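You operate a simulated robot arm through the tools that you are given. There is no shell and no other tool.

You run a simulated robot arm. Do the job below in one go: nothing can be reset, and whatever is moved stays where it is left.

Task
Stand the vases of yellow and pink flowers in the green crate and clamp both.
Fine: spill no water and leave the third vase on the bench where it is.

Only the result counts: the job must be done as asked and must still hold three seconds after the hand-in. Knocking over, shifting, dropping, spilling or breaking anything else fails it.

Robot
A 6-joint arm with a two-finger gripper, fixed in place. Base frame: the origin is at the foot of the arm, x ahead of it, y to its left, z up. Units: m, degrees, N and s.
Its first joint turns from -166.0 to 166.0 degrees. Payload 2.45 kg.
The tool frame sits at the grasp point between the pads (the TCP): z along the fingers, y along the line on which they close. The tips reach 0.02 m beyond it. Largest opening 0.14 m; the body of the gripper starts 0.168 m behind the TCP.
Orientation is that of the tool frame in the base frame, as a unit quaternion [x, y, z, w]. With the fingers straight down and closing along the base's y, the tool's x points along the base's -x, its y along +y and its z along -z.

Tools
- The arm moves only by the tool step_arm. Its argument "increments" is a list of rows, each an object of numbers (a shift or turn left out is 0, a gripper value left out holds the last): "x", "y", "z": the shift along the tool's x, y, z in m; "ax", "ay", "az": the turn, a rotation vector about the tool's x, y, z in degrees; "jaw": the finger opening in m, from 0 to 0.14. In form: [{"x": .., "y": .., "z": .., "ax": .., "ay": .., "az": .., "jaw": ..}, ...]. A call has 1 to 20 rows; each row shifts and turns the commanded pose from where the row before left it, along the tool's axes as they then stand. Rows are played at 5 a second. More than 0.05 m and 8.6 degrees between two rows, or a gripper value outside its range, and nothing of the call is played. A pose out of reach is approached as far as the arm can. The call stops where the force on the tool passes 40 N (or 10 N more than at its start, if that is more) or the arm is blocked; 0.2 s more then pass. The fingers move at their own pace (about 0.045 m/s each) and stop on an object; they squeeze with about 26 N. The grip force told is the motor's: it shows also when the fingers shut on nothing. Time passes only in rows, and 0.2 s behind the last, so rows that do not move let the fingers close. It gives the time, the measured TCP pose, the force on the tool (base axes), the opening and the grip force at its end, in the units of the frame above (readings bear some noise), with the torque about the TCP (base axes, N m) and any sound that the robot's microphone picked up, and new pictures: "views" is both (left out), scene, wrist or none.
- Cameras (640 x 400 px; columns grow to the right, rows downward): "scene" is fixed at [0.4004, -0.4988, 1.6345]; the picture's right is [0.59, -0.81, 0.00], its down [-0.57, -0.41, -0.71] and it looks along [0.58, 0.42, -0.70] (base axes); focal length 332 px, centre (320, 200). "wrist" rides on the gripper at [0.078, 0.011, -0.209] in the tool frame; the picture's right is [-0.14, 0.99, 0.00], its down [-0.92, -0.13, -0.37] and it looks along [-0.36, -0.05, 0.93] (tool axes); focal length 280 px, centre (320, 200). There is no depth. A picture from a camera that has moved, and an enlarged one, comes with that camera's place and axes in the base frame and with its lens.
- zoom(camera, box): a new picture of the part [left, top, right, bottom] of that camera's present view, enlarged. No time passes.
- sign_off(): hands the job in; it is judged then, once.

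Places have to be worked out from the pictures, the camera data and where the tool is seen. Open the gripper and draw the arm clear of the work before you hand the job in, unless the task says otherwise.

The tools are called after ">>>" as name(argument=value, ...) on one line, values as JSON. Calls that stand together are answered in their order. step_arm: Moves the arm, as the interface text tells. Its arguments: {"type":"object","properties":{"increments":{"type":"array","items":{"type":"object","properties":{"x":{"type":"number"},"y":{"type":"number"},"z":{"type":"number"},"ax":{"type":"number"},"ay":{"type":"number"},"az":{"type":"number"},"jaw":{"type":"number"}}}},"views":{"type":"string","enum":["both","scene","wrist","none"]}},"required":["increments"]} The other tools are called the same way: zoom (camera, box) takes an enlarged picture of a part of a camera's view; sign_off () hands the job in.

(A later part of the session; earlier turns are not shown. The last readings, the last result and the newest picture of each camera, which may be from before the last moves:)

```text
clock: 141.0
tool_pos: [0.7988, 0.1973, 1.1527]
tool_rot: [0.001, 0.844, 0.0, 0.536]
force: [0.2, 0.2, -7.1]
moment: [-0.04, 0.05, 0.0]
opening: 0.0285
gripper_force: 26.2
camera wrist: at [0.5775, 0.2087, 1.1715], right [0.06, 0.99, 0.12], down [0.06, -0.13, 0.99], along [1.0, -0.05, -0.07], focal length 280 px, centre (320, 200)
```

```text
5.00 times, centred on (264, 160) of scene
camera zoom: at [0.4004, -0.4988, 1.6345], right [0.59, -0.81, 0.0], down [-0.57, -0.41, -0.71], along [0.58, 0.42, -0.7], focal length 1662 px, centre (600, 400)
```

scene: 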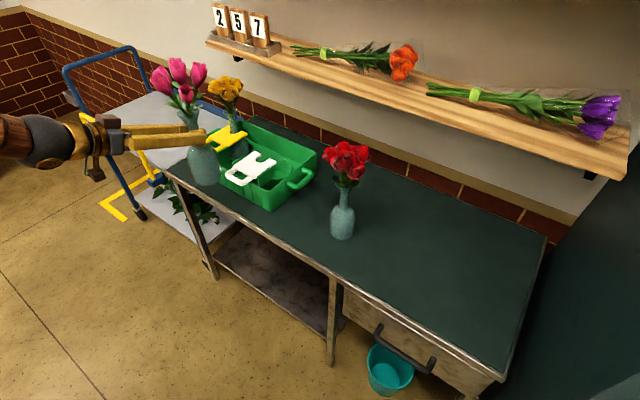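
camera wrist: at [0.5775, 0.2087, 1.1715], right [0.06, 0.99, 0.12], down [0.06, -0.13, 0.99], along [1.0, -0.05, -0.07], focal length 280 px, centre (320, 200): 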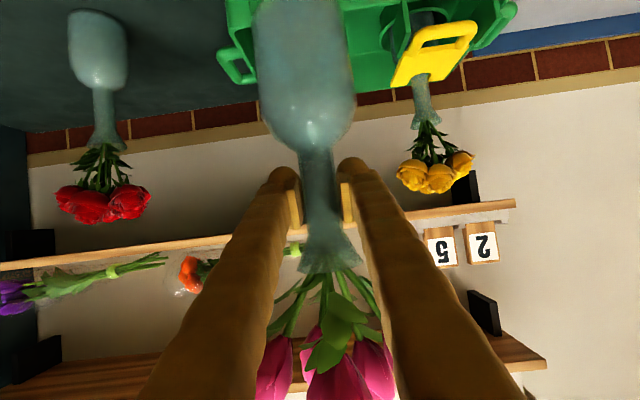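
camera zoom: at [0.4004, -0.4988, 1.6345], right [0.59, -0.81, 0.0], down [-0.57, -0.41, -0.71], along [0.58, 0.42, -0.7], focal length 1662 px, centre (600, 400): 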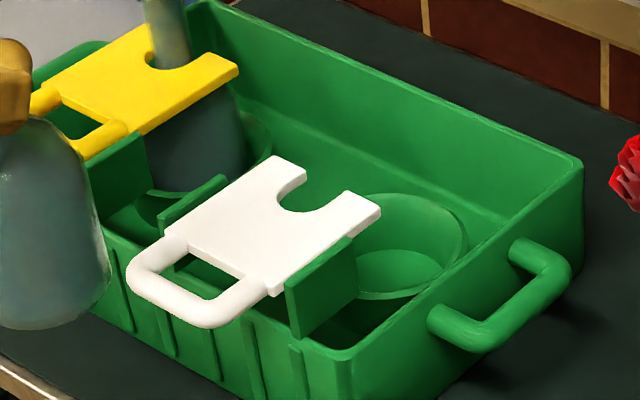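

Tulips reach at most about 0.065 ahead, similar to the roses. I correct y and move forward 0.24 m over the white fork at this height.

>>> step_arm(increments=[{"y": -0.004}, {"y": -0.0055}, {"y": -0.0028}, {"x": -0.00211, "z": 0.00453}, {"x": -0.00423, "z": 0.00906}, {"x": -0.00634, "z": 0.01359}, {"x": -0.00845, "z": 0.01813}, {"x": -0.00845, "z": 0.01813}, {"x": -0.00845, "z": 0.01813}, {"x": -0.00845, "z": 0.01813}, {"x": -0.00845, "z": 0.01813}, {"x": -0.00845, "z": 0.01813}, {"x": -0.00845, "z": 0.01813}, {"x": -0.00845, "z": 0.01813}, {"x": -0.00845, "z": 0.01813}, {"x": -0.00634, "z": 0.01359}, {"x": -0.00423, "z": 0.00906}, {"x": -0.00211, "z": 0.00453}, {"x": 0}, {"x": 0}], views="both")

>>> zoom(camera="scene", box=[190, 20, 350, 200])

```text
clock: 145.2
tool_pos: [1.0398, 0.1843, 1.1502]
tool_rot: [0.002, 0.844, -0.001, 0.536]
force: [1.1, -0.2, -8.1]
moment: [0.02, 0.07, 0.02]
opening: 0.0288
gripper_force: 25.8
camera wrist: at [0.8181, 0.1956, 1.1694], right [0.06, 0.99, 0.12], down [0.06, -0.13, 0.99], along [1.0, -0.05, -0.07], focal length 280 px, centre (320, 200)
```

scene: 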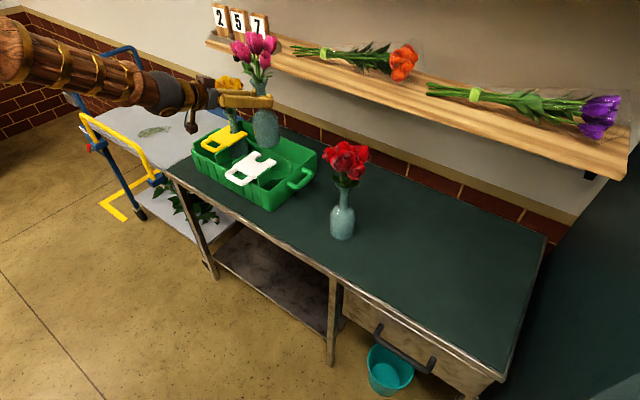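
wrist: 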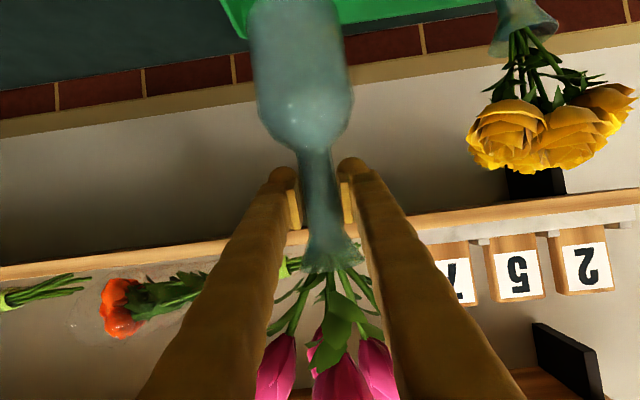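

```text
2.22 times, centred on (270, 110) of scene
camera zoom: at [0.4004, -0.4988, 1.6345], right [0.59, -0.81, 0.0], down [-0.57, -0.41, -0.71], along [0.58, 0.42, -0.7], focal length 739 px, centre (431, 400)
```

zoom: 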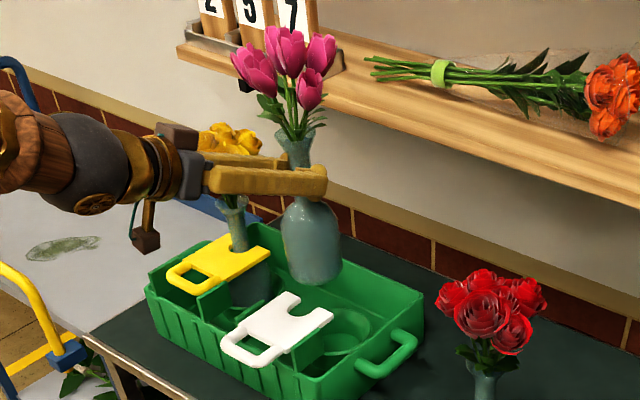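

All clear; yellow stays undisturbed at the right of the view. I creep forward 0.03 m more and check the shelf gap.

>>> step_arm(increments=[{"x": -0.00127, "z": 0.00272}, {"x": -0.00254, "z": 0.00544}, {"x": -0.0038, "z": 0.00816}, {"x": -0.0038, "z": 0.00816}, {"x": -0.00127, "z": 0.00272}, {"x": 0}, {"x": 0}], views="both")

>>> zoom(camera="scene", box=[200, 10, 328, 90])

>>> zoom(camera="scene", box=[200, 100, 328, 180])

```text
clock: 146.8
tool_pos: [1.0681, 0.184, 1.1499]
tool_rot: [0.001, 0.844, -0.001, 0.536]
force: [-1.5, 0.2, -7.3]
moment: [0.02, 0.06, 0.03]
opening: 0.0286
gripper_force: 26.1
camera wrist: at [0.8467, 0.1951, 1.169], right [0.06, 0.99, 0.12], down [0.06, -0.13, 0.99], along [1.0, -0.05, -0.07], focal length 280 px, centre (320, 200)
```

scene: 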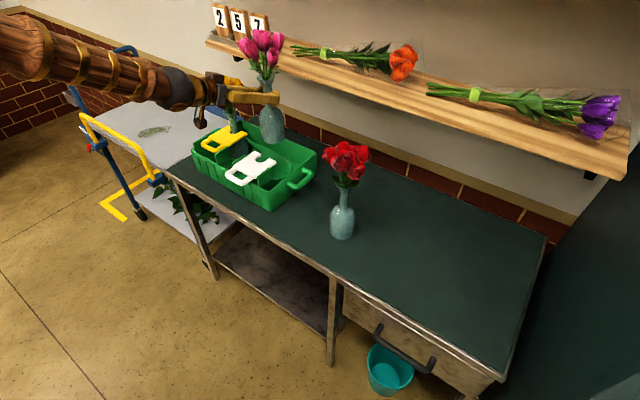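
wrist: 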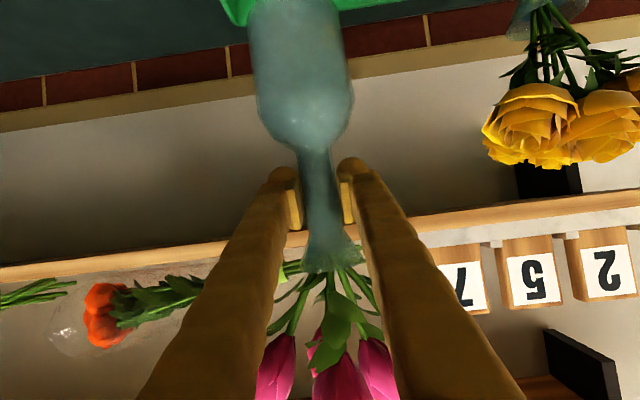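

```text
5.00 times, centred on (264, 50) of scene
camera zoom: at [0.4004, -0.4988, 1.6345], right [0.59, -0.81, 0.0], down [-0.57, -0.41, -0.71], along [0.58, 0.42, -0.7], focal length 1662 px, centre (600, 950)
```

zoom: 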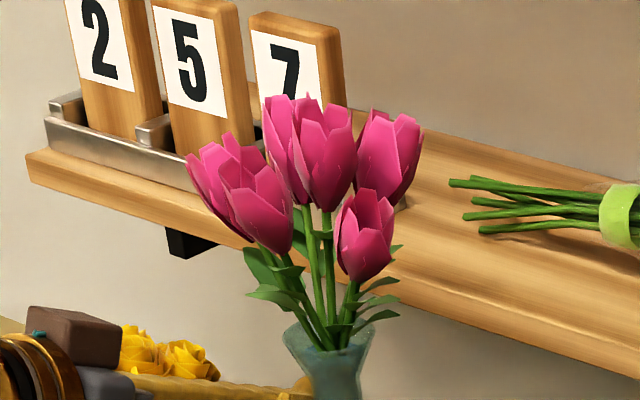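

```text
5.00 times, centred on (264, 140) of scene
camera zoom: at [0.4004, -0.4988, 1.6345], right [0.59, -0.81, 0.0], down [-0.57, -0.41, -0.71], along [0.58, 0.42, -0.7], focal length 1662 px, centre (600, 500)
```

zoom: 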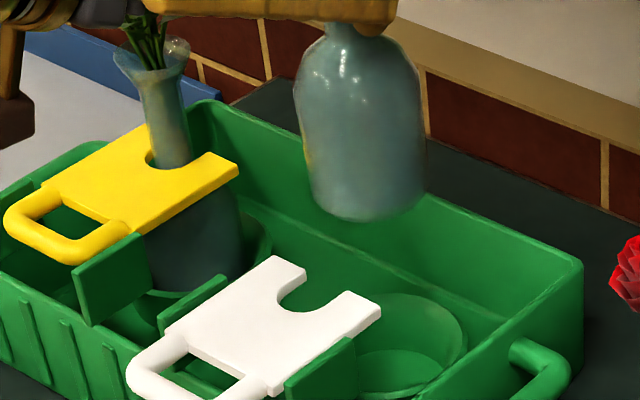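

No sign of contact (readings within noise). I go the last 17 mm to x 1.085 in small steps, then lower 4.5 cm.

>>> step_arm(increments=[{"x": -0.00169, "z": 0.00363}, {"x": -0.00254, "z": 0.00544}, {"x": -0.00211, "z": 0.00453}, {"x": -0.00085, "z": 0.00181}, {"x": 0}], views="scene")

>>> zoom(camera="scene", box=[200, 10, 328, 90])

```text
clock: 148.0
tool_pos: [1.0853, 0.1838, 1.1504]
tool_rot: [0.001, 0.845, -0.001, 0.535]
force: [0.9, -0.1, -7.7]
moment: [-0.01, 0.04, -0.03]
opening: 0.0284
gripper_force: 25.7
```

scene: 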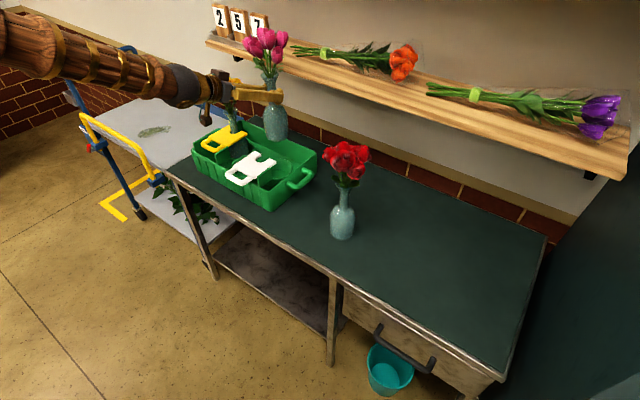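

```text
5.00 times, centred on (264, 50) of scene
camera zoom: at [0.4004, -0.4988, 1.6345], right [0.59, -0.81, 0.0], down [-0.57, -0.41, -0.71], along [0.58, 0.42, -0.7], focal length 1662 px, centre (600, 950)
```

zoom: 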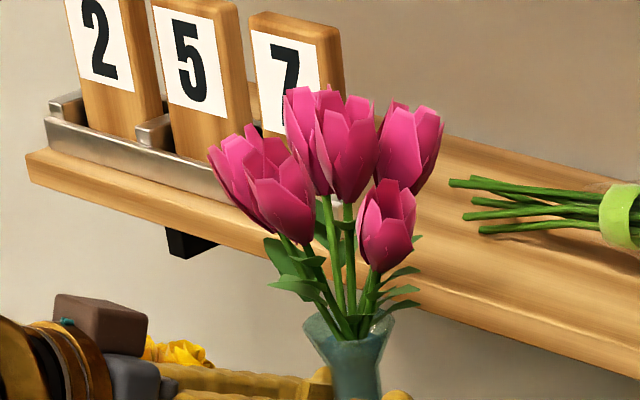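

Still free. I lower 4.5 cm beside the fork tips and check.

>>> step_arm(increments=[{"x": 0.00453, "z": 0.00211}, {"x": 0.00906, "z": 0.00423}, {"x": 0.00906, "z": 0.00423}, {"x": 0.00906, "z": 0.00423}, {"x": 0.00634, "z": 0.00296}, {"x": 0.00272, "z": 0.00127}, {"x": 0}], views="scene")

>>> zoom(camera="scene", box=[200, 20, 328, 100])

>>> zoom(camera="scene", box=[200, 100, 328, 180])

```text
clock: 149.6
tool_pos: [1.0859, 0.1852, 1.1058]
tool_rot: [0.001, 0.844, -0.001, 0.536]
force: [0.0, -0.2, -7.5]
moment: [-0.01, 0.07, -0.01]
opening: 0.0284
gripper_force: 26.0
```

scene: 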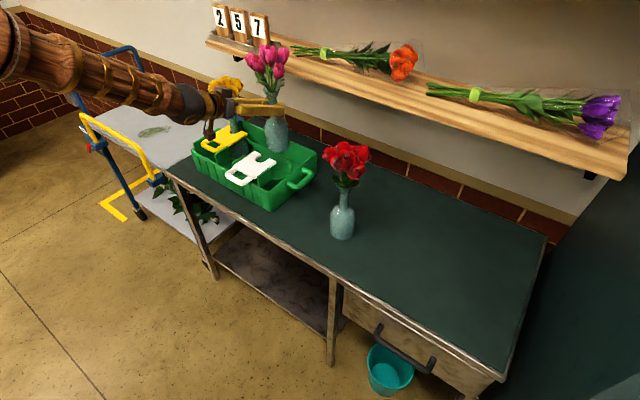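

```text
5.00 times, centred on (264, 60) of scene
camera zoom: at [0.4004, -0.4988, 1.6345], right [0.59, -0.81, 0.0], down [-0.57, -0.41, -0.71], along [0.58, 0.42, -0.7], focal length 1662 px, centre (600, 900)
```

zoom: 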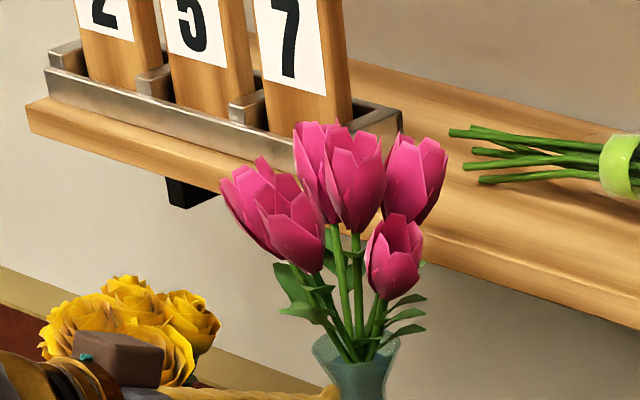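

```text
5.00 times, centred on (264, 140) of scene
camera zoom: at [0.4004, -0.4988, 1.6345], right [0.59, -0.81, 0.0], down [-0.57, -0.41, -0.71], along [0.58, 0.42, -0.7], focal length 1662 px, centre (600, 500)
```

zoom: 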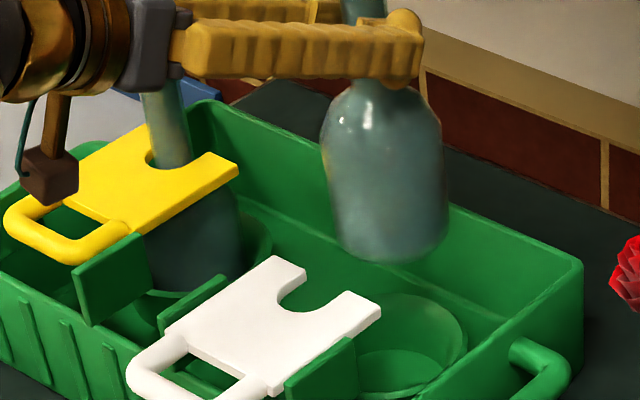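

Tulips pass in front of the shelf without contact. I lower 5 cm more and check alignment with the fork tips from the wrist view.

>>> step_arm(increments=[{"x": 0.00272, "z": 0.00127}, {"x": 0.00544, "z": 0.00254}, {"x": 0.00725, "z": 0.00338}, {"x": 0.00725, "z": 0.00338}, {"x": 0.00725, "z": 0.00338}, {"x": 0.00725, "z": 0.00338}, {"x": 0.00544, "z": 0.00254}, {"x": 0.00272, "z": 0.00127}, {"x": 0}, {"x": 0}], views="both")

>>> zoom(camera="wrist", box=[200, 0, 420, 138])

>>> zoom(camera="scene", box=[200, 100, 328, 180])

```text
clock: 151.8
tool_pos: [1.085, 0.1843, 1.0569]
tool_rot: [0.001, 0.844, 0.0, 0.536]
force: [-0.6, 0.0, -7.8]
moment: [-0.01, 0.03, 0.0]
opening: 0.0283
gripper_force: 25.6
camera wrist: at [0.8638, 0.1958, 1.0743], right [0.06, 0.99, 0.12], down [0.06, -0.13, 0.99], along [1.0, -0.05, -0.07], focal length 280 px, centre (320, 200)
```

scene: 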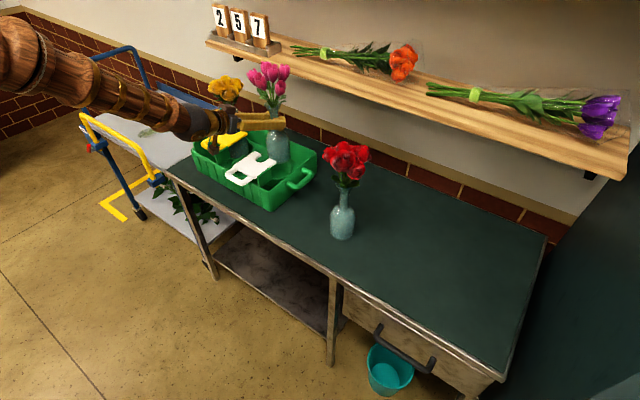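
wrist: 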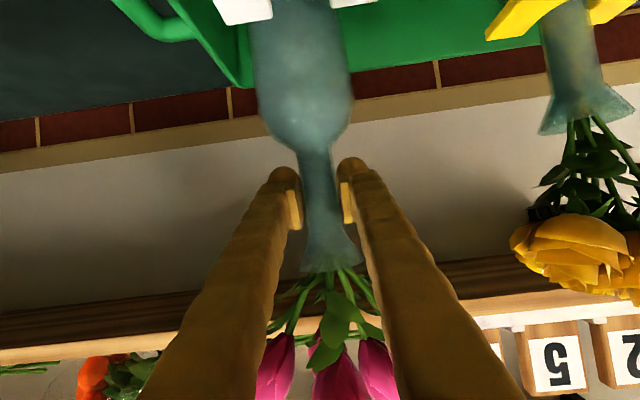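

```text
2.90 times, centred on (310, 69) of wrist
camera zoom: at [0.8638, 0.1958, 1.0743], right [0.06, 0.99, 0.12], down [0.06, -0.13, 0.99], along [1.0, -0.05, -0.07], focal length 813 px, centre (349, 580)
```

zoom: 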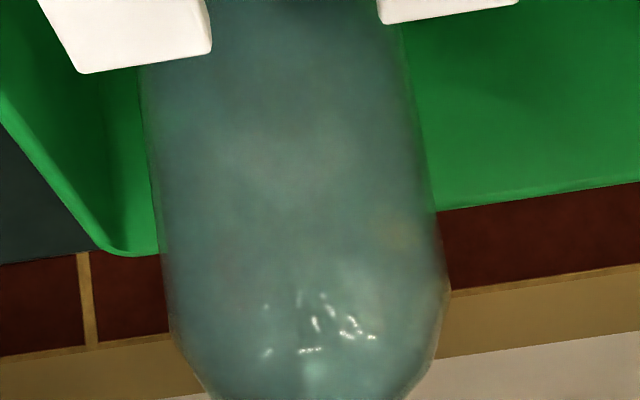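

```text
5.00 times, centred on (264, 140) of scene
camera zoom: at [0.4004, -0.4988, 1.6345], right [0.59, -0.81, 0.0], down [-0.57, -0.41, -0.71], along [0.58, 0.42, -0.7], focal length 1662 px, centre (600, 500)
```

zoom: 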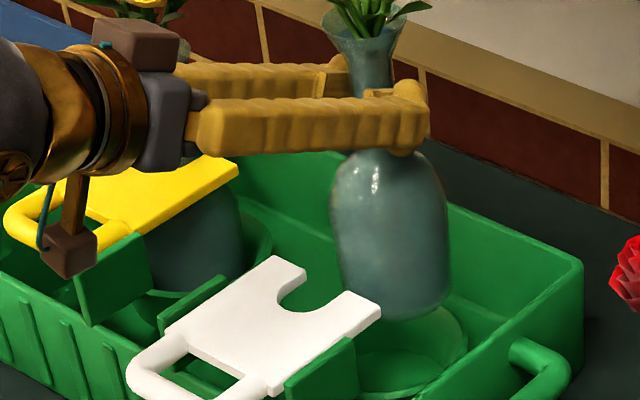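

The notch centre seems 3–4 mm to the left of the tool and the vase body slightly to the right, hinting at a tilt of about 1 degree in the grip. I zoom to measure the body axis against the neck axis.

>>> zoom(camera="wrist", box=[224, 0, 416, 120])

>>> zoom(camera="wrist", box=[240, 100, 400, 200])

```text
3.33 times, centred on (320, 60) of wrist
camera zoom: at [0.8638, 0.1958, 1.0743], right [0.06, 0.99, 0.12], down [0.06, -0.13, 0.99], along [1.0, -0.05, -0.07], focal length 935 px, centre (320, 667)
```

zoom: 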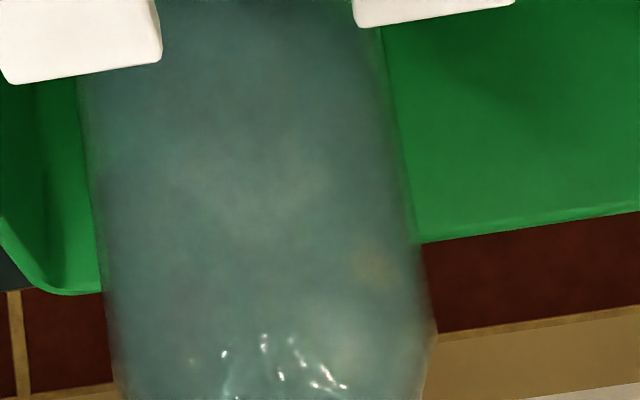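

```text
4.00 times, centred on (320, 150) of wrist
camera zoom: at [0.8638, 0.1958, 1.0743], right [0.06, 0.99, 0.12], down [0.06, -0.13, 0.99], along [1.0, -0.05, -0.07], focal length 1122 px, centre (320, 400)
```

zoom: 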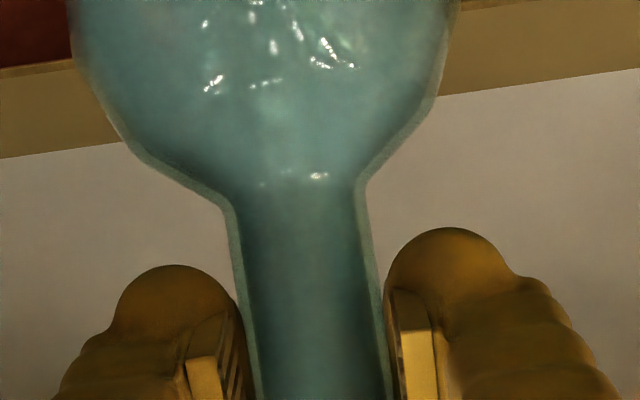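

The tilt is only about 1 degree and the base is roughly 2 mm to the right. Before going on, I compare the crate's position with the earlier identical zoom, to see whether my clamp push shifted it.

>>> zoom(camera="scene", box=[220, 130, 316, 190])

```text
6.67 times, centred on (268, 160) of scene
camera zoom: at [0.4004, -0.4988, 1.6345], right [0.59, -0.81, 0.0], down [-0.57, -0.41, -0.71], along [0.58, 0.42, -0.7], focal length 2217 px, centre (667, 467)
```

zoom: 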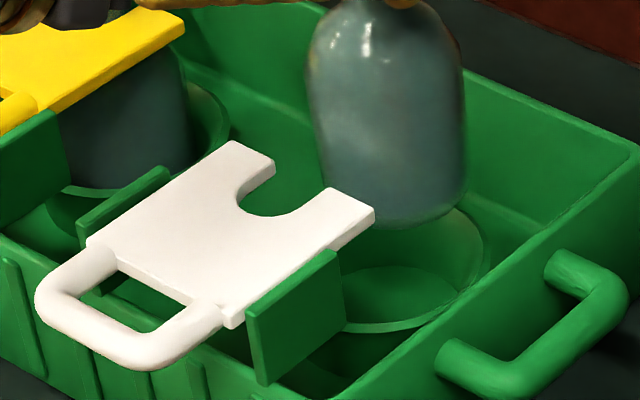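

The crate has not moved on the white side. By comparison with yellow's approach, the pink vase sits about 8 mm further ahead of the TCP and 1–2 mm to the right, so I shift back 6 mm and left 4 mm and re-check.

>>> step_arm(increments=[{"x": 0.00127, "y": 0.002, "z": -0.00272}, {"x": 0.00127, "y": 0.002, "z": -0.00272}, {"x": 0}, {"x": 0}], views="both")

>>> zoom(camera="scene", box=[220, 130, 316, 190])

>>> zoom(camera="wrist", box=[200, 0, 420, 138])

```text
clock: 152.8
tool_pos: [1.0784, 0.189, 1.0567]
tool_rot: [0.001, 0.844, -0.001, 0.536]
force: [-0.1, -0.3, -7.4]
moment: [0.01, 0.07, 0.0]
opening: 0.0285
gripper_force: 26.0
camera wrist: at [0.8583, 0.1999, 1.0743], right [0.06, 0.99, 0.12], down [0.06, -0.13, 0.99], along [1.0, -0.05, -0.07], focal length 280 px, centre (320, 200)
```

scene: 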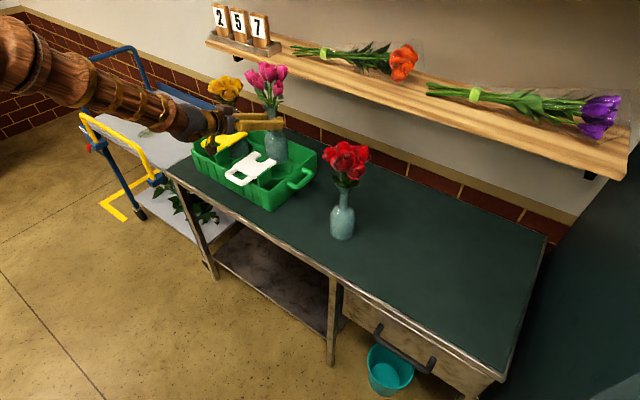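
wrist: 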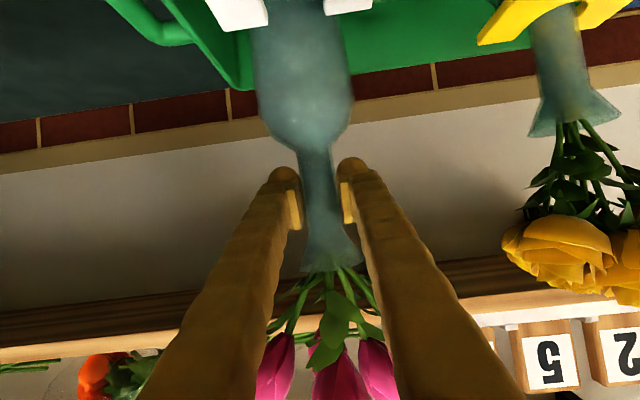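

```text
6.67 times, centred on (268, 160) of scene
camera zoom: at [0.4004, -0.4988, 1.6345], right [0.59, -0.81, 0.0], down [-0.57, -0.41, -0.71], along [0.58, 0.42, -0.7], focal length 2217 px, centre (667, 467)
```

zoom: 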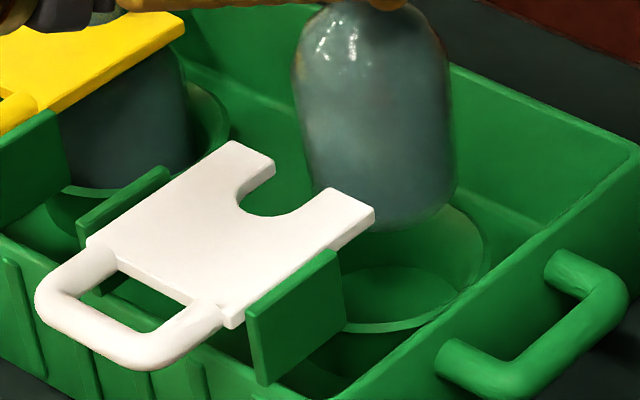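

```text
2.90 times, centred on (310, 69) of wrist
camera zoom: at [0.8583, 0.1999, 1.0743], right [0.06, 0.99, 0.12], down [0.06, -0.13, 0.99], along [1.0, -0.05, -0.07], focal length 813 px, centre (349, 580)
```

zoom: 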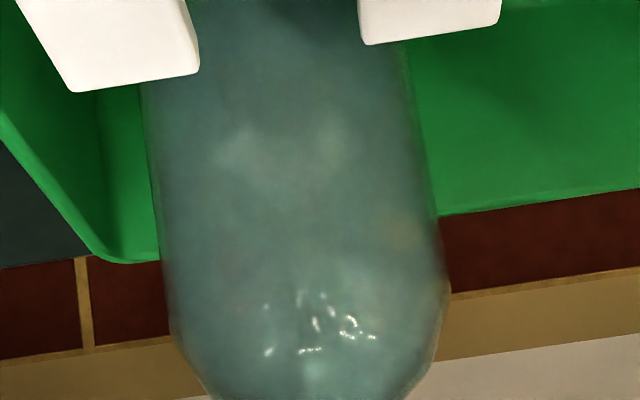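

The estimates now differ by only 1–3 mm. I straighten the vase by 0.8 degrees about the base x axis (base moves left about 2 mm), step back 2 mm in x, and lower into the funnel, where I can feel my way.

>>> step_arm(increments=[{"ax": -0.338, "az": 0.725}, {"x": 0.00085, "z": -0.00181}, {"x": 0.00181, "z": 0.00085}, {"x": 0.00453, "z": 0.00211}, {"x": 0.00725, "z": 0.00338}, {"x": 0.00725, "z": 0.00338}, {"x": 0.00725, "z": 0.00338}, {"x": 0.00725, "z": 0.00338}, {"x": 0.00725, "z": 0.00338}, {"x": 0.00725, "z": 0.00338}, {"x": 0.00453, "z": 0.00211}, {"x": 0.00181, "z": 0.00085}, {"x": 0}, {"x": 0}], views="both")

>>> zoom(camera="scene", box=[220, 120, 316, 180])

>>> zoom(camera="wrist", box=[200, 0, 440, 150])

```text
clock: 155.8
tool_pos: [1.0784, 0.1891, 0.9948]
tool_rot: [0.004, 0.845, 0.005, 0.535]
force: [-0.2, 0.1, -6.8]
moment: [0.0, 0.06, 0.01]
opening: 0.0285
gripper_force: 25.5
camera wrist: at [0.8559, 0.2002, 1.0128], right [0.06, 0.99, 0.14], down [0.06, -0.14, 0.99], along [1.0, -0.05, -0.07], focal length 280 px, centre (320, 200)
```

scene: 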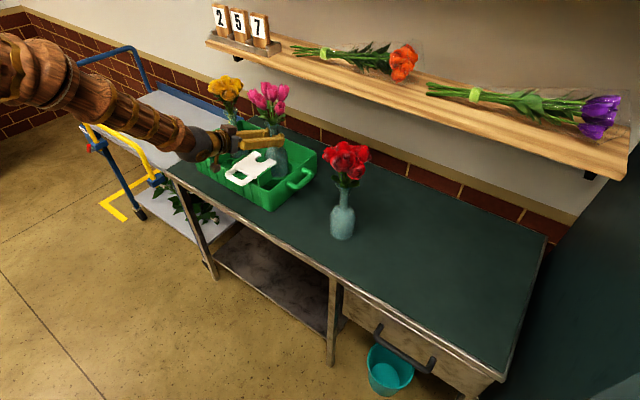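
wrist: 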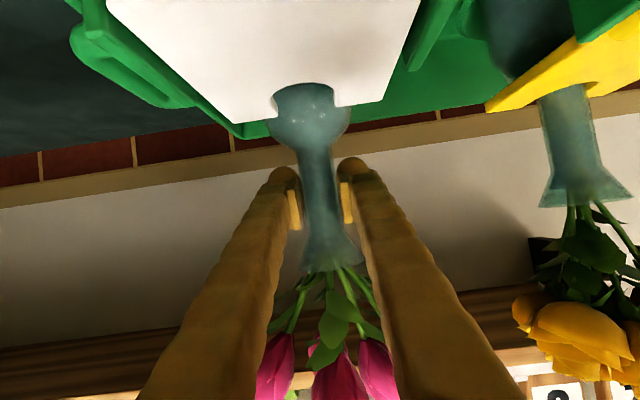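

```text
6.67 times, centred on (268, 150) of scene
camera zoom: at [0.4004, -0.4988, 1.6345], right [0.59, -0.81, 0.0], down [-0.57, -0.41, -0.71], along [0.58, 0.42, -0.7], focal length 2217 px, centre (667, 533)
```

zoom: 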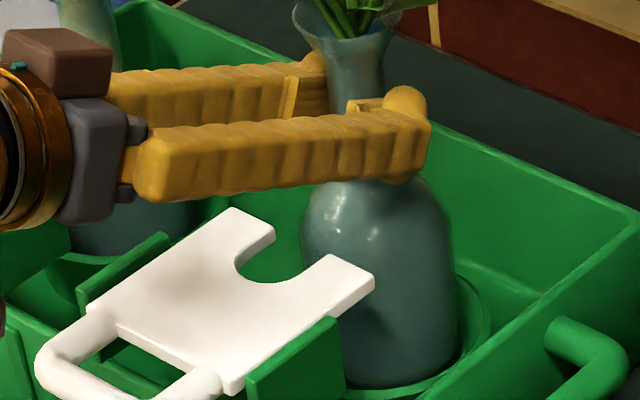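

```text
2.67 times, centred on (320, 75) of wrist
camera zoom: at [0.8559, 0.2002, 1.0128], right [0.06, 0.99, 0.14], down [0.06, -0.14, 0.99], along [1.0, -0.05, -0.07], focal length 748 px, centre (320, 533)
```

zoom: 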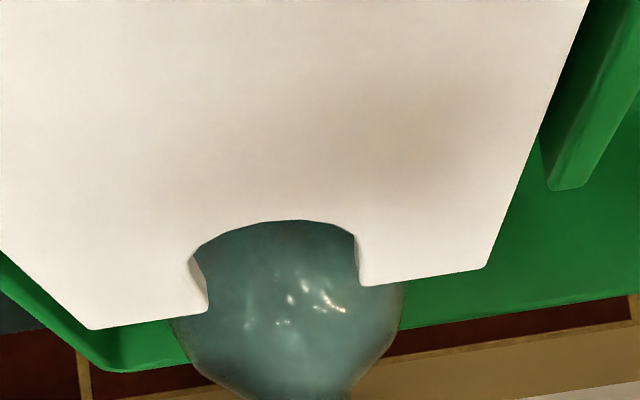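

Alignment through the notch now matches what yellow had just before seating. I lower 1.4 cm in small steps and watch the force.

>>> step_arm(increments=[{"x": 0.00272, "z": 0.00127}, {"x": 0.00363, "z": 0.00169}, {"x": 0.00363, "z": 0.00169}, {"x": 0.00272, "z": 0.00127}, {"x": 0}, {"x": 0}], views="none")

```text
clock: 157.2
tool_pos: [1.077, 0.1895, 0.9812]
tool_rot: [0.005, 0.844, 0.005, 0.536]
force: [-3.3, 0.9, 16.2]
moment: [-0.33, -0.31, -0.06]
opening: 0.0285
gripper_force: 25.6
```

Contact came early, at the far (+x) and slightly −y edge, so the base is about 4 mm too far forward. I raise 4 mm, shift by (−4, +2) mm and lower again.

>>> step_arm(increments=[{"x": -0.00272, "z": -0.00127}, {"x": -0.00181, "z": -0.00085}, {"x": 0.00169, "y": 0.002, "z": -0.00363}, {"x": 0.00181, "z": 0.00085}, {"x": 0.00181, "z": 0.00085}, {"x": 0}, {"x": 0}], views="none")

```text
clock: 158.8
tool_pos: [1.0744, 0.1904, 0.9805]
tool_rot: [0.004, 0.844, 0.006, 0.536]
force: [-0.1, 0.1, -7.3]
moment: [0.01, 0.04, 0.0]
opening: 0.0284
gripper_force: 25.7
```

Free again at that height. I lower another 4 mm in 1–1.5 mm steps.

>>> step_arm(increments=[{"x": 0.00136, "z": 0.00063}, {"x": 0.00136, "z": 0.00063}, {"x": 0.00091, "z": 0.00042}, {"x": 0}, {"x": 0}], views="none")

```text
clock: 160.0
tool_pos: [1.0737, 0.1922, 0.9767]
tool_rot: [0.006, 0.844, 0.005, 0.536]
force: [-0.3, -0.6, -7.3]
moment: [0.02, 0.06, 0.01]
opening: 0.0281
gripper_force: 26.1
```

Still hanging free at 0.9767. I lower 3 mm more.

>>> step_arm(increments=[{"x": 0.00091, "z": 0.00042}, {"x": 0.00091, "z": 0.00042}, {"x": 0.00091, "z": 0.00042}, {"x": 0}, {"x": 0}], views="none")

```text
clock: 161.2
tool_pos: [1.0731, 0.1912, 0.9744]
tool_rot: [0.005, 0.844, 0.005, 0.536]
force: [0.3, 0.6, -8.0]
moment: [0.02, 0.06, 0.02]
opening: 0.0281
gripper_force: 25.8
```

Still free at 0.9744, so it is going into the seat. I lower 2 mm more.

>>> step_arm(increments=[{"x": 0.00091, "z": 0.00042}, {"x": 0.00091, "z": 0.00042}, {"x": 0}, {"x": 0}], views="none")

```text
clock: 162.2
tool_pos: [1.074, 0.1909, 0.9737]
tool_rot: [0.004, 0.844, 0.006, 0.536]
force: [0.4, 0.3, -7.6]
moment: [-0.01, 0.04, 0.01]
opening: 0.0281
gripper_force: 26.4
```

>>> step_arm(increments=[{"x": 0.00091, "z": 0.00042}, {"x": 0.00091, "z": 0.00042}, {"x": 0}, {"x": 0}], views="both")

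>>> zoom(camera="wrist", box=[200, 50, 440, 200])

>>> zoom(camera="scene", box=[220, 120, 316, 180])

```text
clock: 163.2
tool_pos: [1.0724, 0.1907, 0.9703]
tool_rot: [0.005, 0.844, 0.005, 0.536]
force: [0.4, 0.4, -7.8]
moment: [0.01, 0.03, -0.01]
opening: 0.0282
gripper_force: 26.2
camera wrist: at [0.851, 0.2021, 0.9881], right [0.06, 0.99, 0.14], down [0.06, -0.14, 0.99], along [1.0, -0.05, -0.07], focal length 280 px, centre (320, 200)
```

scene: 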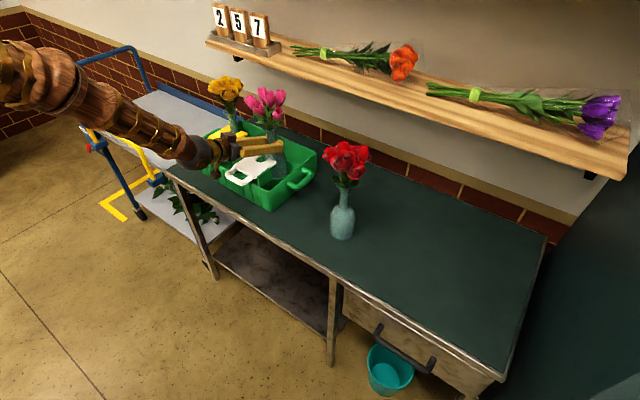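
wrist: 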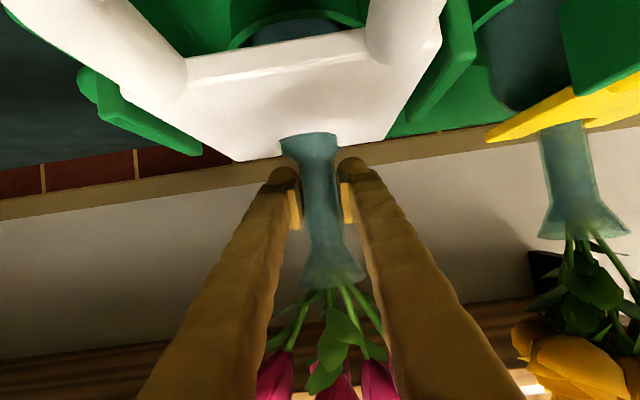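

```text
2.67 times, centred on (320, 125) of wrist
camera zoom: at [0.851, 0.2021, 0.9881], right [0.06, 0.99, 0.14], down [0.06, -0.14, 0.99], along [1.0, -0.05, -0.07], focal length 748 px, centre (320, 400)
```

zoom: 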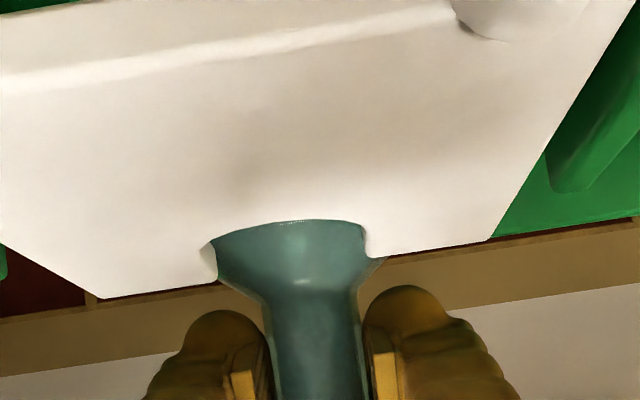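

```text
6.67 times, centred on (268, 150) of scene
camera zoom: at [0.4004, -0.4988, 1.6345], right [0.59, -0.81, 0.0], down [-0.57, -0.41, -0.71], along [0.58, 0.42, -0.7], focal length 2217 px, centre (667, 533)
```

zoom: 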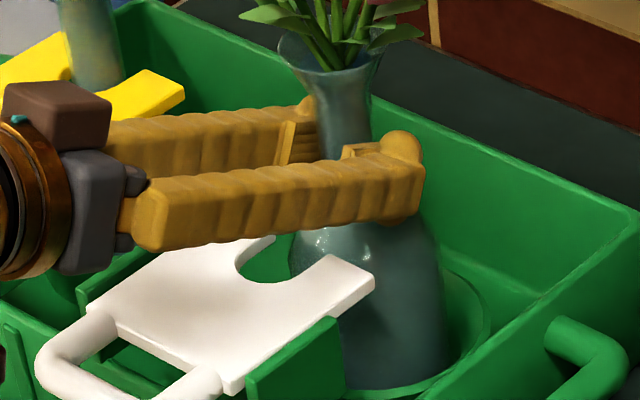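

The vase slid up about 9 mm in the grip during that first contact, so the base is still some 6 mm above the floor. I keep lowering in 1 mm steps to find the seat.

>>> step_arm(increments=[{"x": 0.00091, "z": 0.00042}, {"x": 0.00091, "z": 0.00042}, {"x": 0}, {"x": 0}], views="none")

```text
clock: 164.2
tool_pos: [1.073, 0.1913, 0.9671]
tool_rot: [0.004, 0.844, 0.006, 0.536]
force: [0.3, 1.0, -6.6]
moment: [0.01, 0.06, -0.01]
opening: 0.028
gripper_force: 25.6
```

>>> step_arm(increments=[{"x": 0.00091, "z": 0.00042}, {"x": 0.00045, "z": 0.00021}, {"x": 0}, {"x": 0}], views="none")

```text
clock: 165.2
tool_pos: [1.072, 0.1914, 0.9669]
tool_rot: [0.005, 0.844, 0.005, 0.536]
force: [0.5, -0.5, -7.2]
moment: [0.02, 0.08, -0.01]
opening: 0.0283
gripper_force: 26.1
```

>>> step_arm(increments=[{"x": 0.00091, "z": 0.00042}, {"x": 0.00045, "z": 0.00021}, {"x": 0}, {"x": 0}], views="none")

```text
clock: 166.2
tool_pos: [1.0724, 0.1916, 0.9648]
tool_rot: [0.004, 0.844, 0.006, 0.536]
force: [0.0, 0.1, -7.9]
moment: [-0.01, 0.06, 0.02]
opening: 0.028
gripper_force: 25.6
```

Still free at 0.9648. I look again to judge how far the base is from the floor.

>>> step_arm(increments=[{"x": 0.00091, "z": 0.00042}, {"x": 0}], views="both")

>>> zoom(camera="wrist", box=[200, 80, 440, 230])

>>> zoom(camera="scene", box=[220, 120, 316, 180])

>>> zoom(camera="wrist", box=[200, 200, 440, 350])

```text
clock: 166.8
tool_pos: [1.0727, 0.1897, 0.9649]
tool_rot: [0.004, 0.844, 0.006, 0.536]
force: [0.2, -0.2, -7.3]
moment: [-0.04, 0.03, -0.03]
opening: 0.0283
gripper_force: 25.6
camera wrist: at [0.8509, 0.2022, 0.9823], right [0.06, 0.99, 0.14], down [0.06, -0.14, 0.99], along [1.0, -0.05, -0.07], focal length 280 px, centre (320, 200)
```

scene: 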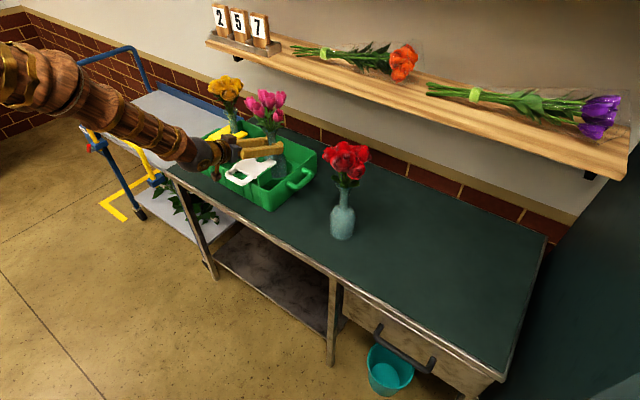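
wrist: 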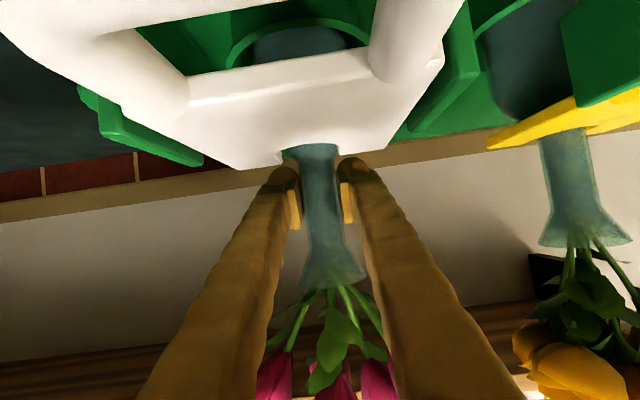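

```text
2.67 times, centred on (320, 155) of wrist
camera zoom: at [0.8509, 0.2022, 0.9823], right [0.06, 0.99, 0.14], down [0.06, -0.14, 0.99], along [1.0, -0.05, -0.07], focal length 748 px, centre (320, 320)
```

zoom: 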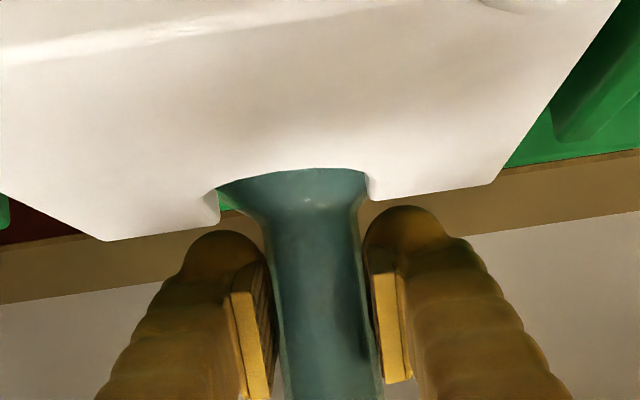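

```text
6.67 times, centred on (268, 150) of scene
camera zoom: at [0.4004, -0.4988, 1.6345], right [0.59, -0.81, 0.0], down [-0.57, -0.41, -0.71], along [0.58, 0.42, -0.7], focal length 2217 px, centre (667, 533)
```

zoom: 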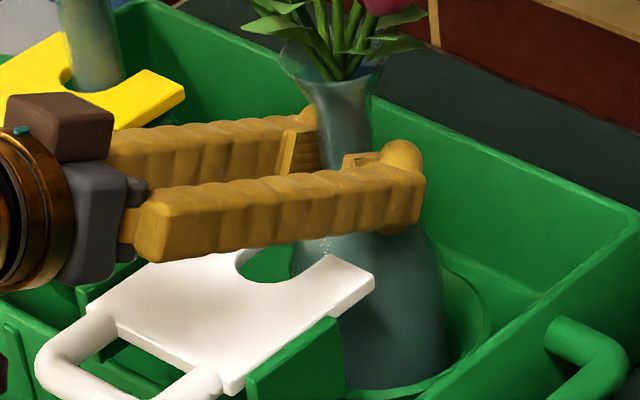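

```text
2.67 times, centred on (320, 275) of wrist
camera zoom: at [0.8509, 0.2022, 0.9823], right [0.06, 0.99, 0.14], down [0.06, -0.14, 0.99], along [1.0, -0.05, -0.07], focal length 748 px, centre (320, 0)
```

zoom: 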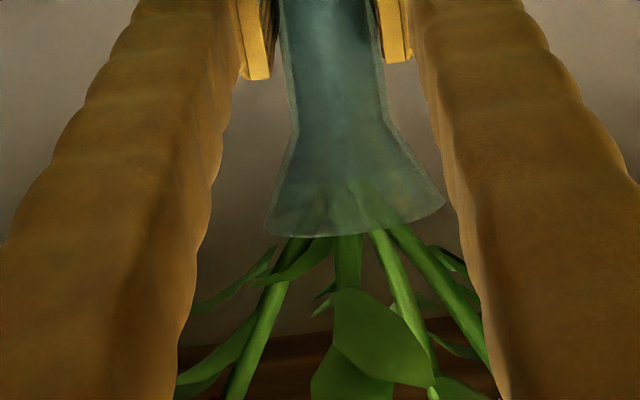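

The neck is about 4–5 mm left of the notch while the base is roughly centred, so the vase leans about 1 degree. I rotate 1 degree about the base x axis with a −3.5 mm y shift, which straightens it, then continue lowering.

>>> step_arm(increments=[{"ax": -0.2113, "az": 0.4532, "y": -0.00175}, {"ax": -0.2113, "az": 0.4532, "y": -0.00175}, {"x": 0.00091, "z": 0.00042}, {"x": 0}, {"x": 0}], views="wrist")

>>> zoom(camera="wrist", box=[200, 80, 440, 230])

```text
clock: 168.0
tool_pos: [1.0733, 0.1872, 0.9634]
tool_rot: [0.01, 0.845, 0.012, 0.535]
force: [-1.0, 0.1, -7.0]
moment: [-0.02, 0.04, 0.01]
opening: 0.0283
gripper_force: 26.1
camera wrist: at [0.8513, 0.198, 0.9817], right [0.06, 0.99, 0.16], down [0.06, -0.16, 0.99], along [1.0, -0.05, -0.07], focal length 280 px, centre (320, 200)
```

wrist: 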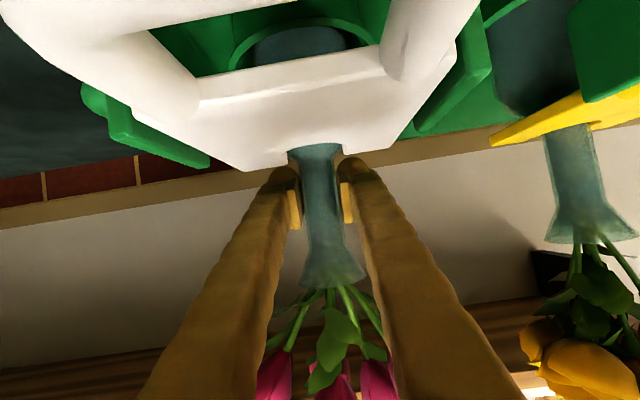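

```text
2.67 times, centred on (320, 155) of wrist
camera zoom: at [0.8513, 0.198, 0.9817], right [0.06, 0.99, 0.16], down [0.06, -0.16, 0.99], along [1.0, -0.05, -0.07], focal length 748 px, centre (320, 320)
```

zoom: 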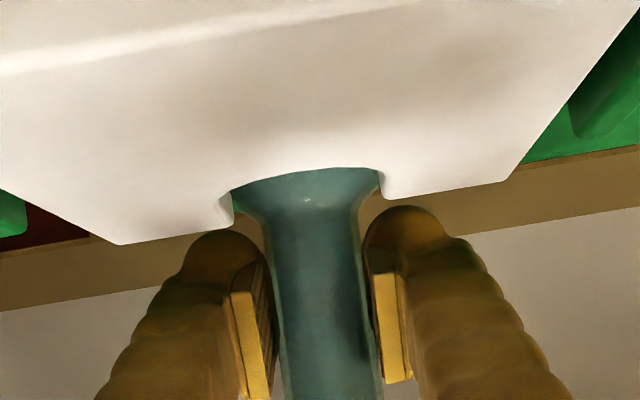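

The neck is now centred in the notch. Through the handle loop I can see the funnel and the vase's lower body, so I zoom there to check the base centring.

>>> zoom(camera="wrist", box=[210, 0, 402, 120])

>>> zoom(camera="scene", box=[248, 130, 312, 170])

```text
3.33 times, centred on (306, 60) of wrist
camera zoom: at [0.8513, 0.198, 0.9817], right [0.06, 0.99, 0.16], down [0.06, -0.16, 0.99], along [1.0, -0.05, -0.07], focal length 935 px, centre (367, 667)
```

zoom: 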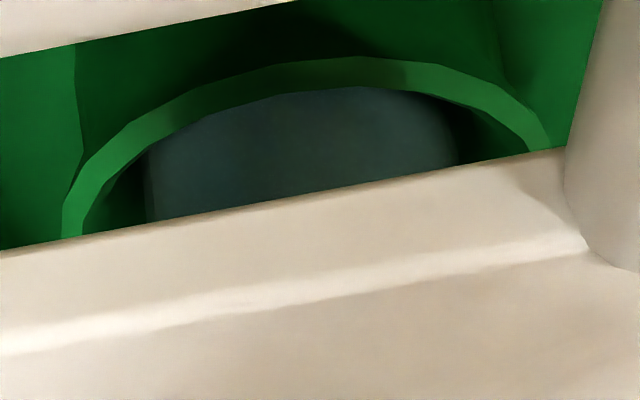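

```text
10.00 times, centred on (280, 150) of scene
camera zoom: at [0.4004, -0.4988, 1.6345], right [0.59, -0.81, 0.0], down [-0.57, -0.41, -0.71], along [0.58, 0.42, -0.7], focal length 3325 px, centre (720, 700)
```

zoom: 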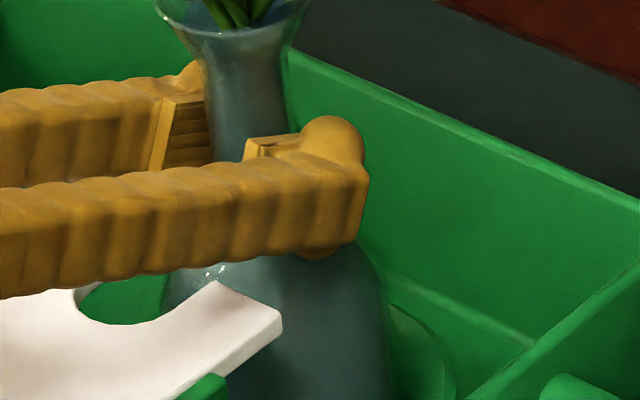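

Both the body in the funnel and the neck in the notch are now laterally centred. I keep lowering in 1 mm steps until touch-down.

>>> step_arm(increments=[{"x": 0.00091, "z": 0.00042}, {"x": 0}, {"x": 0}], views="none")

>>> step_arm(increments=[{"x": 0.00091, "z": 0.00042}, {"x": 0}, {"x": 0}], views="none")

```text
clock: 168.8
tool_pos: [1.0729, 0.1877, 0.9625]
tool_rot: [0.01, 0.845, 0.012, 0.535]
force: [0.8, -0.1, -7.1]
moment: [-0.02, 0.05, 0.03]
opening: 0.0282
gripper_force: 26.3
```

```text
clock: 169.6
tool_pos: [1.0741, 0.1884, 0.9622]
tool_rot: [0.011, 0.844, 0.011, 0.535]
force: [0.2, 0.8, -2.0]
moment: [-0.01, 0.2, -0.02]
opening: 0.0281
gripper_force: 25.9
```

Touch-down has begun at z 0.962 (5 N, at the near edge of the base), so the vase leans a degree or two in pitch. I press 1 mm more so that it pivots flat between the pads.

>>> step_arm(increments=[{"x": 0.00091, "z": 0.00042}, {"x": 0}, {"x": 0}], views="none")

```text
clock: 170.4
tool_pos: [1.0746, 0.1877, 0.9621]
tool_rot: [0.009, 0.844, 0.013, 0.536]
force: [1.2, 2.9, 6.1]
moment: [-0.01, 0.21, -0.03]
opening: 0.028
gripper_force: 26.6
```

Contact is now at the near-right edge with small side forces: only a slight lean remains. I relieve 1 mm, take back 0.9 degree of roll about the TCP, and check the force before opening.

>>> step_arm(increments=[{"x": -0.00091, "z": -0.00042}, {"ax": 0.19, "az": -0.408}, {"ax": 0.19, "az": -0.408, "y": 0.0007}, {"x": 0.00045, "z": 0.00021}, {"x": 0}, {"x": 0}], views="wrist")

>>> zoom(camera="wrist", box=[210, 0, 402, 120])

>>> zoom(camera="wrist", box=[200, 80, 440, 230])

```text
clock: 171.8
tool_pos: [1.0729, 0.1879, 0.9617]
tool_rot: [0.005, 0.845, 0.006, 0.535]
force: [2.0, 1.1, 5.1]
moment: [0.03, 0.16, -0.06]
opening: 0.028
gripper_force: 26.0
camera wrist: at [0.8523, 0.1995, 0.9799], right [0.06, 0.99, 0.14], down [0.06, -0.14, 0.99], along [1.0, -0.05, -0.07], focal length 280 px, centre (320, 200)
```

wrist: 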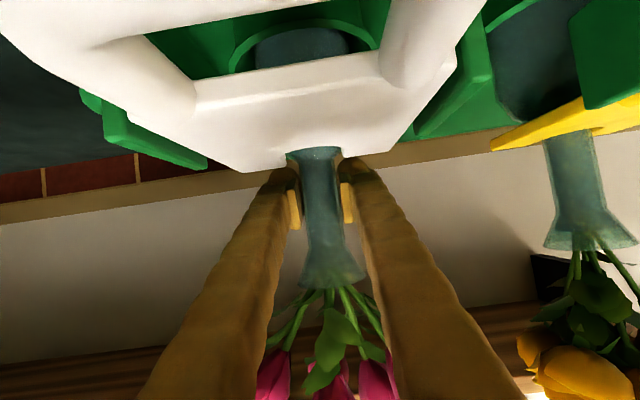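

```text
3.33 times, centred on (306, 60) of wrist
camera zoom: at [0.8523, 0.1995, 0.9799], right [0.06, 0.99, 0.14], down [0.06, -0.14, 0.99], along [1.0, -0.05, -0.07], focal length 935 px, centre (367, 667)
```

zoom: 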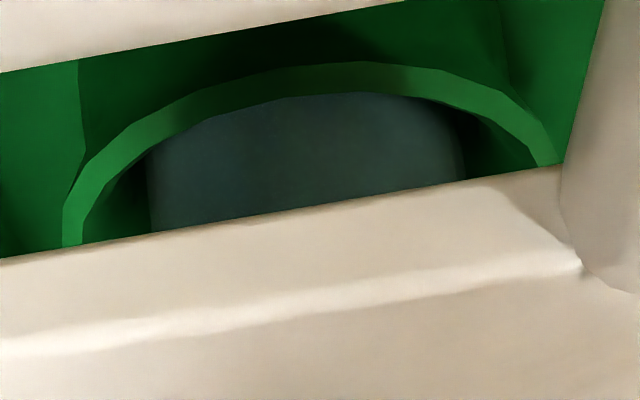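

```text
2.67 times, centred on (320, 155) of wrist
camera zoom: at [0.8523, 0.1995, 0.9799], right [0.06, 0.99, 0.14], down [0.06, -0.14, 0.99], along [1.0, -0.05, -0.07], focal length 748 px, centre (320, 320)
```

zoom: 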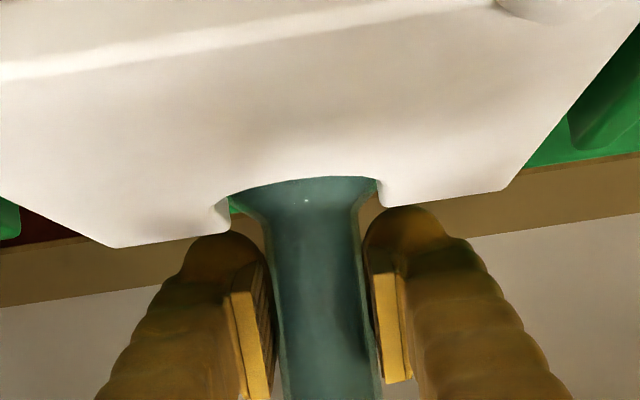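

Roll is now fine; contact is at the near (−x) edge with +2 N in x, so the base should go slightly forward. I raise 1 mm, shift +2 mm in x, lower again.

>>> step_arm(increments=[{"x": -0.00136, "z": -0.00063}, {"x": -0.00085, "z": 0.00181}, {"x": 0.00136, "z": 0.00063}, {"x": 0}, {"x": 0}], views="none")

```text
clock: 173.0
tool_pos: [1.0757, 0.1883, 0.9605]
tool_rot: [0.005, 0.844, 0.006, 0.536]
force: [-0.2, 1.5, -1.8]
moment: [0.08, 0.31, -0.06]
opening: 0.0282
gripper_force: 25.7
```

Lighter contact at a lower height: the seat is better. I lower 1 mm more.

>>> step_arm(increments=[{"x": 0.00091, "z": 0.00042}, {"x": 0}, {"x": 0}], views="none")

```text
clock: 173.8
tool_pos: [1.0759, 0.1884, 0.9625]
tool_rot: [0.006, 0.843, 0.005, 0.537]
force: [3.2, 2.0, 9.2]
moment: [0.05, 0.18, -0.02]
opening: 0.0282
gripper_force: 26.2
```

Still bearing on the near edge with +3 N in x. One more 2 mm forward correction.

>>> step_arm(increments=[{"x": -0.00181, "z": -0.00085}, {"x": -0.00085, "z": 0.00181}, {"x": 0.00091, "z": 0.00042}, {"x": 0.00091, "z": 0.00042}, {"x": 0}, {"x": 0}], views="none")

```text
clock: 175.2
tool_pos: [1.0768, 0.1899, 0.9608]
tool_rot: [0.005, 0.844, 0.006, 0.536]
force: [2.2, 2.4, 8.8]
moment: [0.08, 0.15, -0.04]
opening: 0.0282
gripper_force: 25.7
```

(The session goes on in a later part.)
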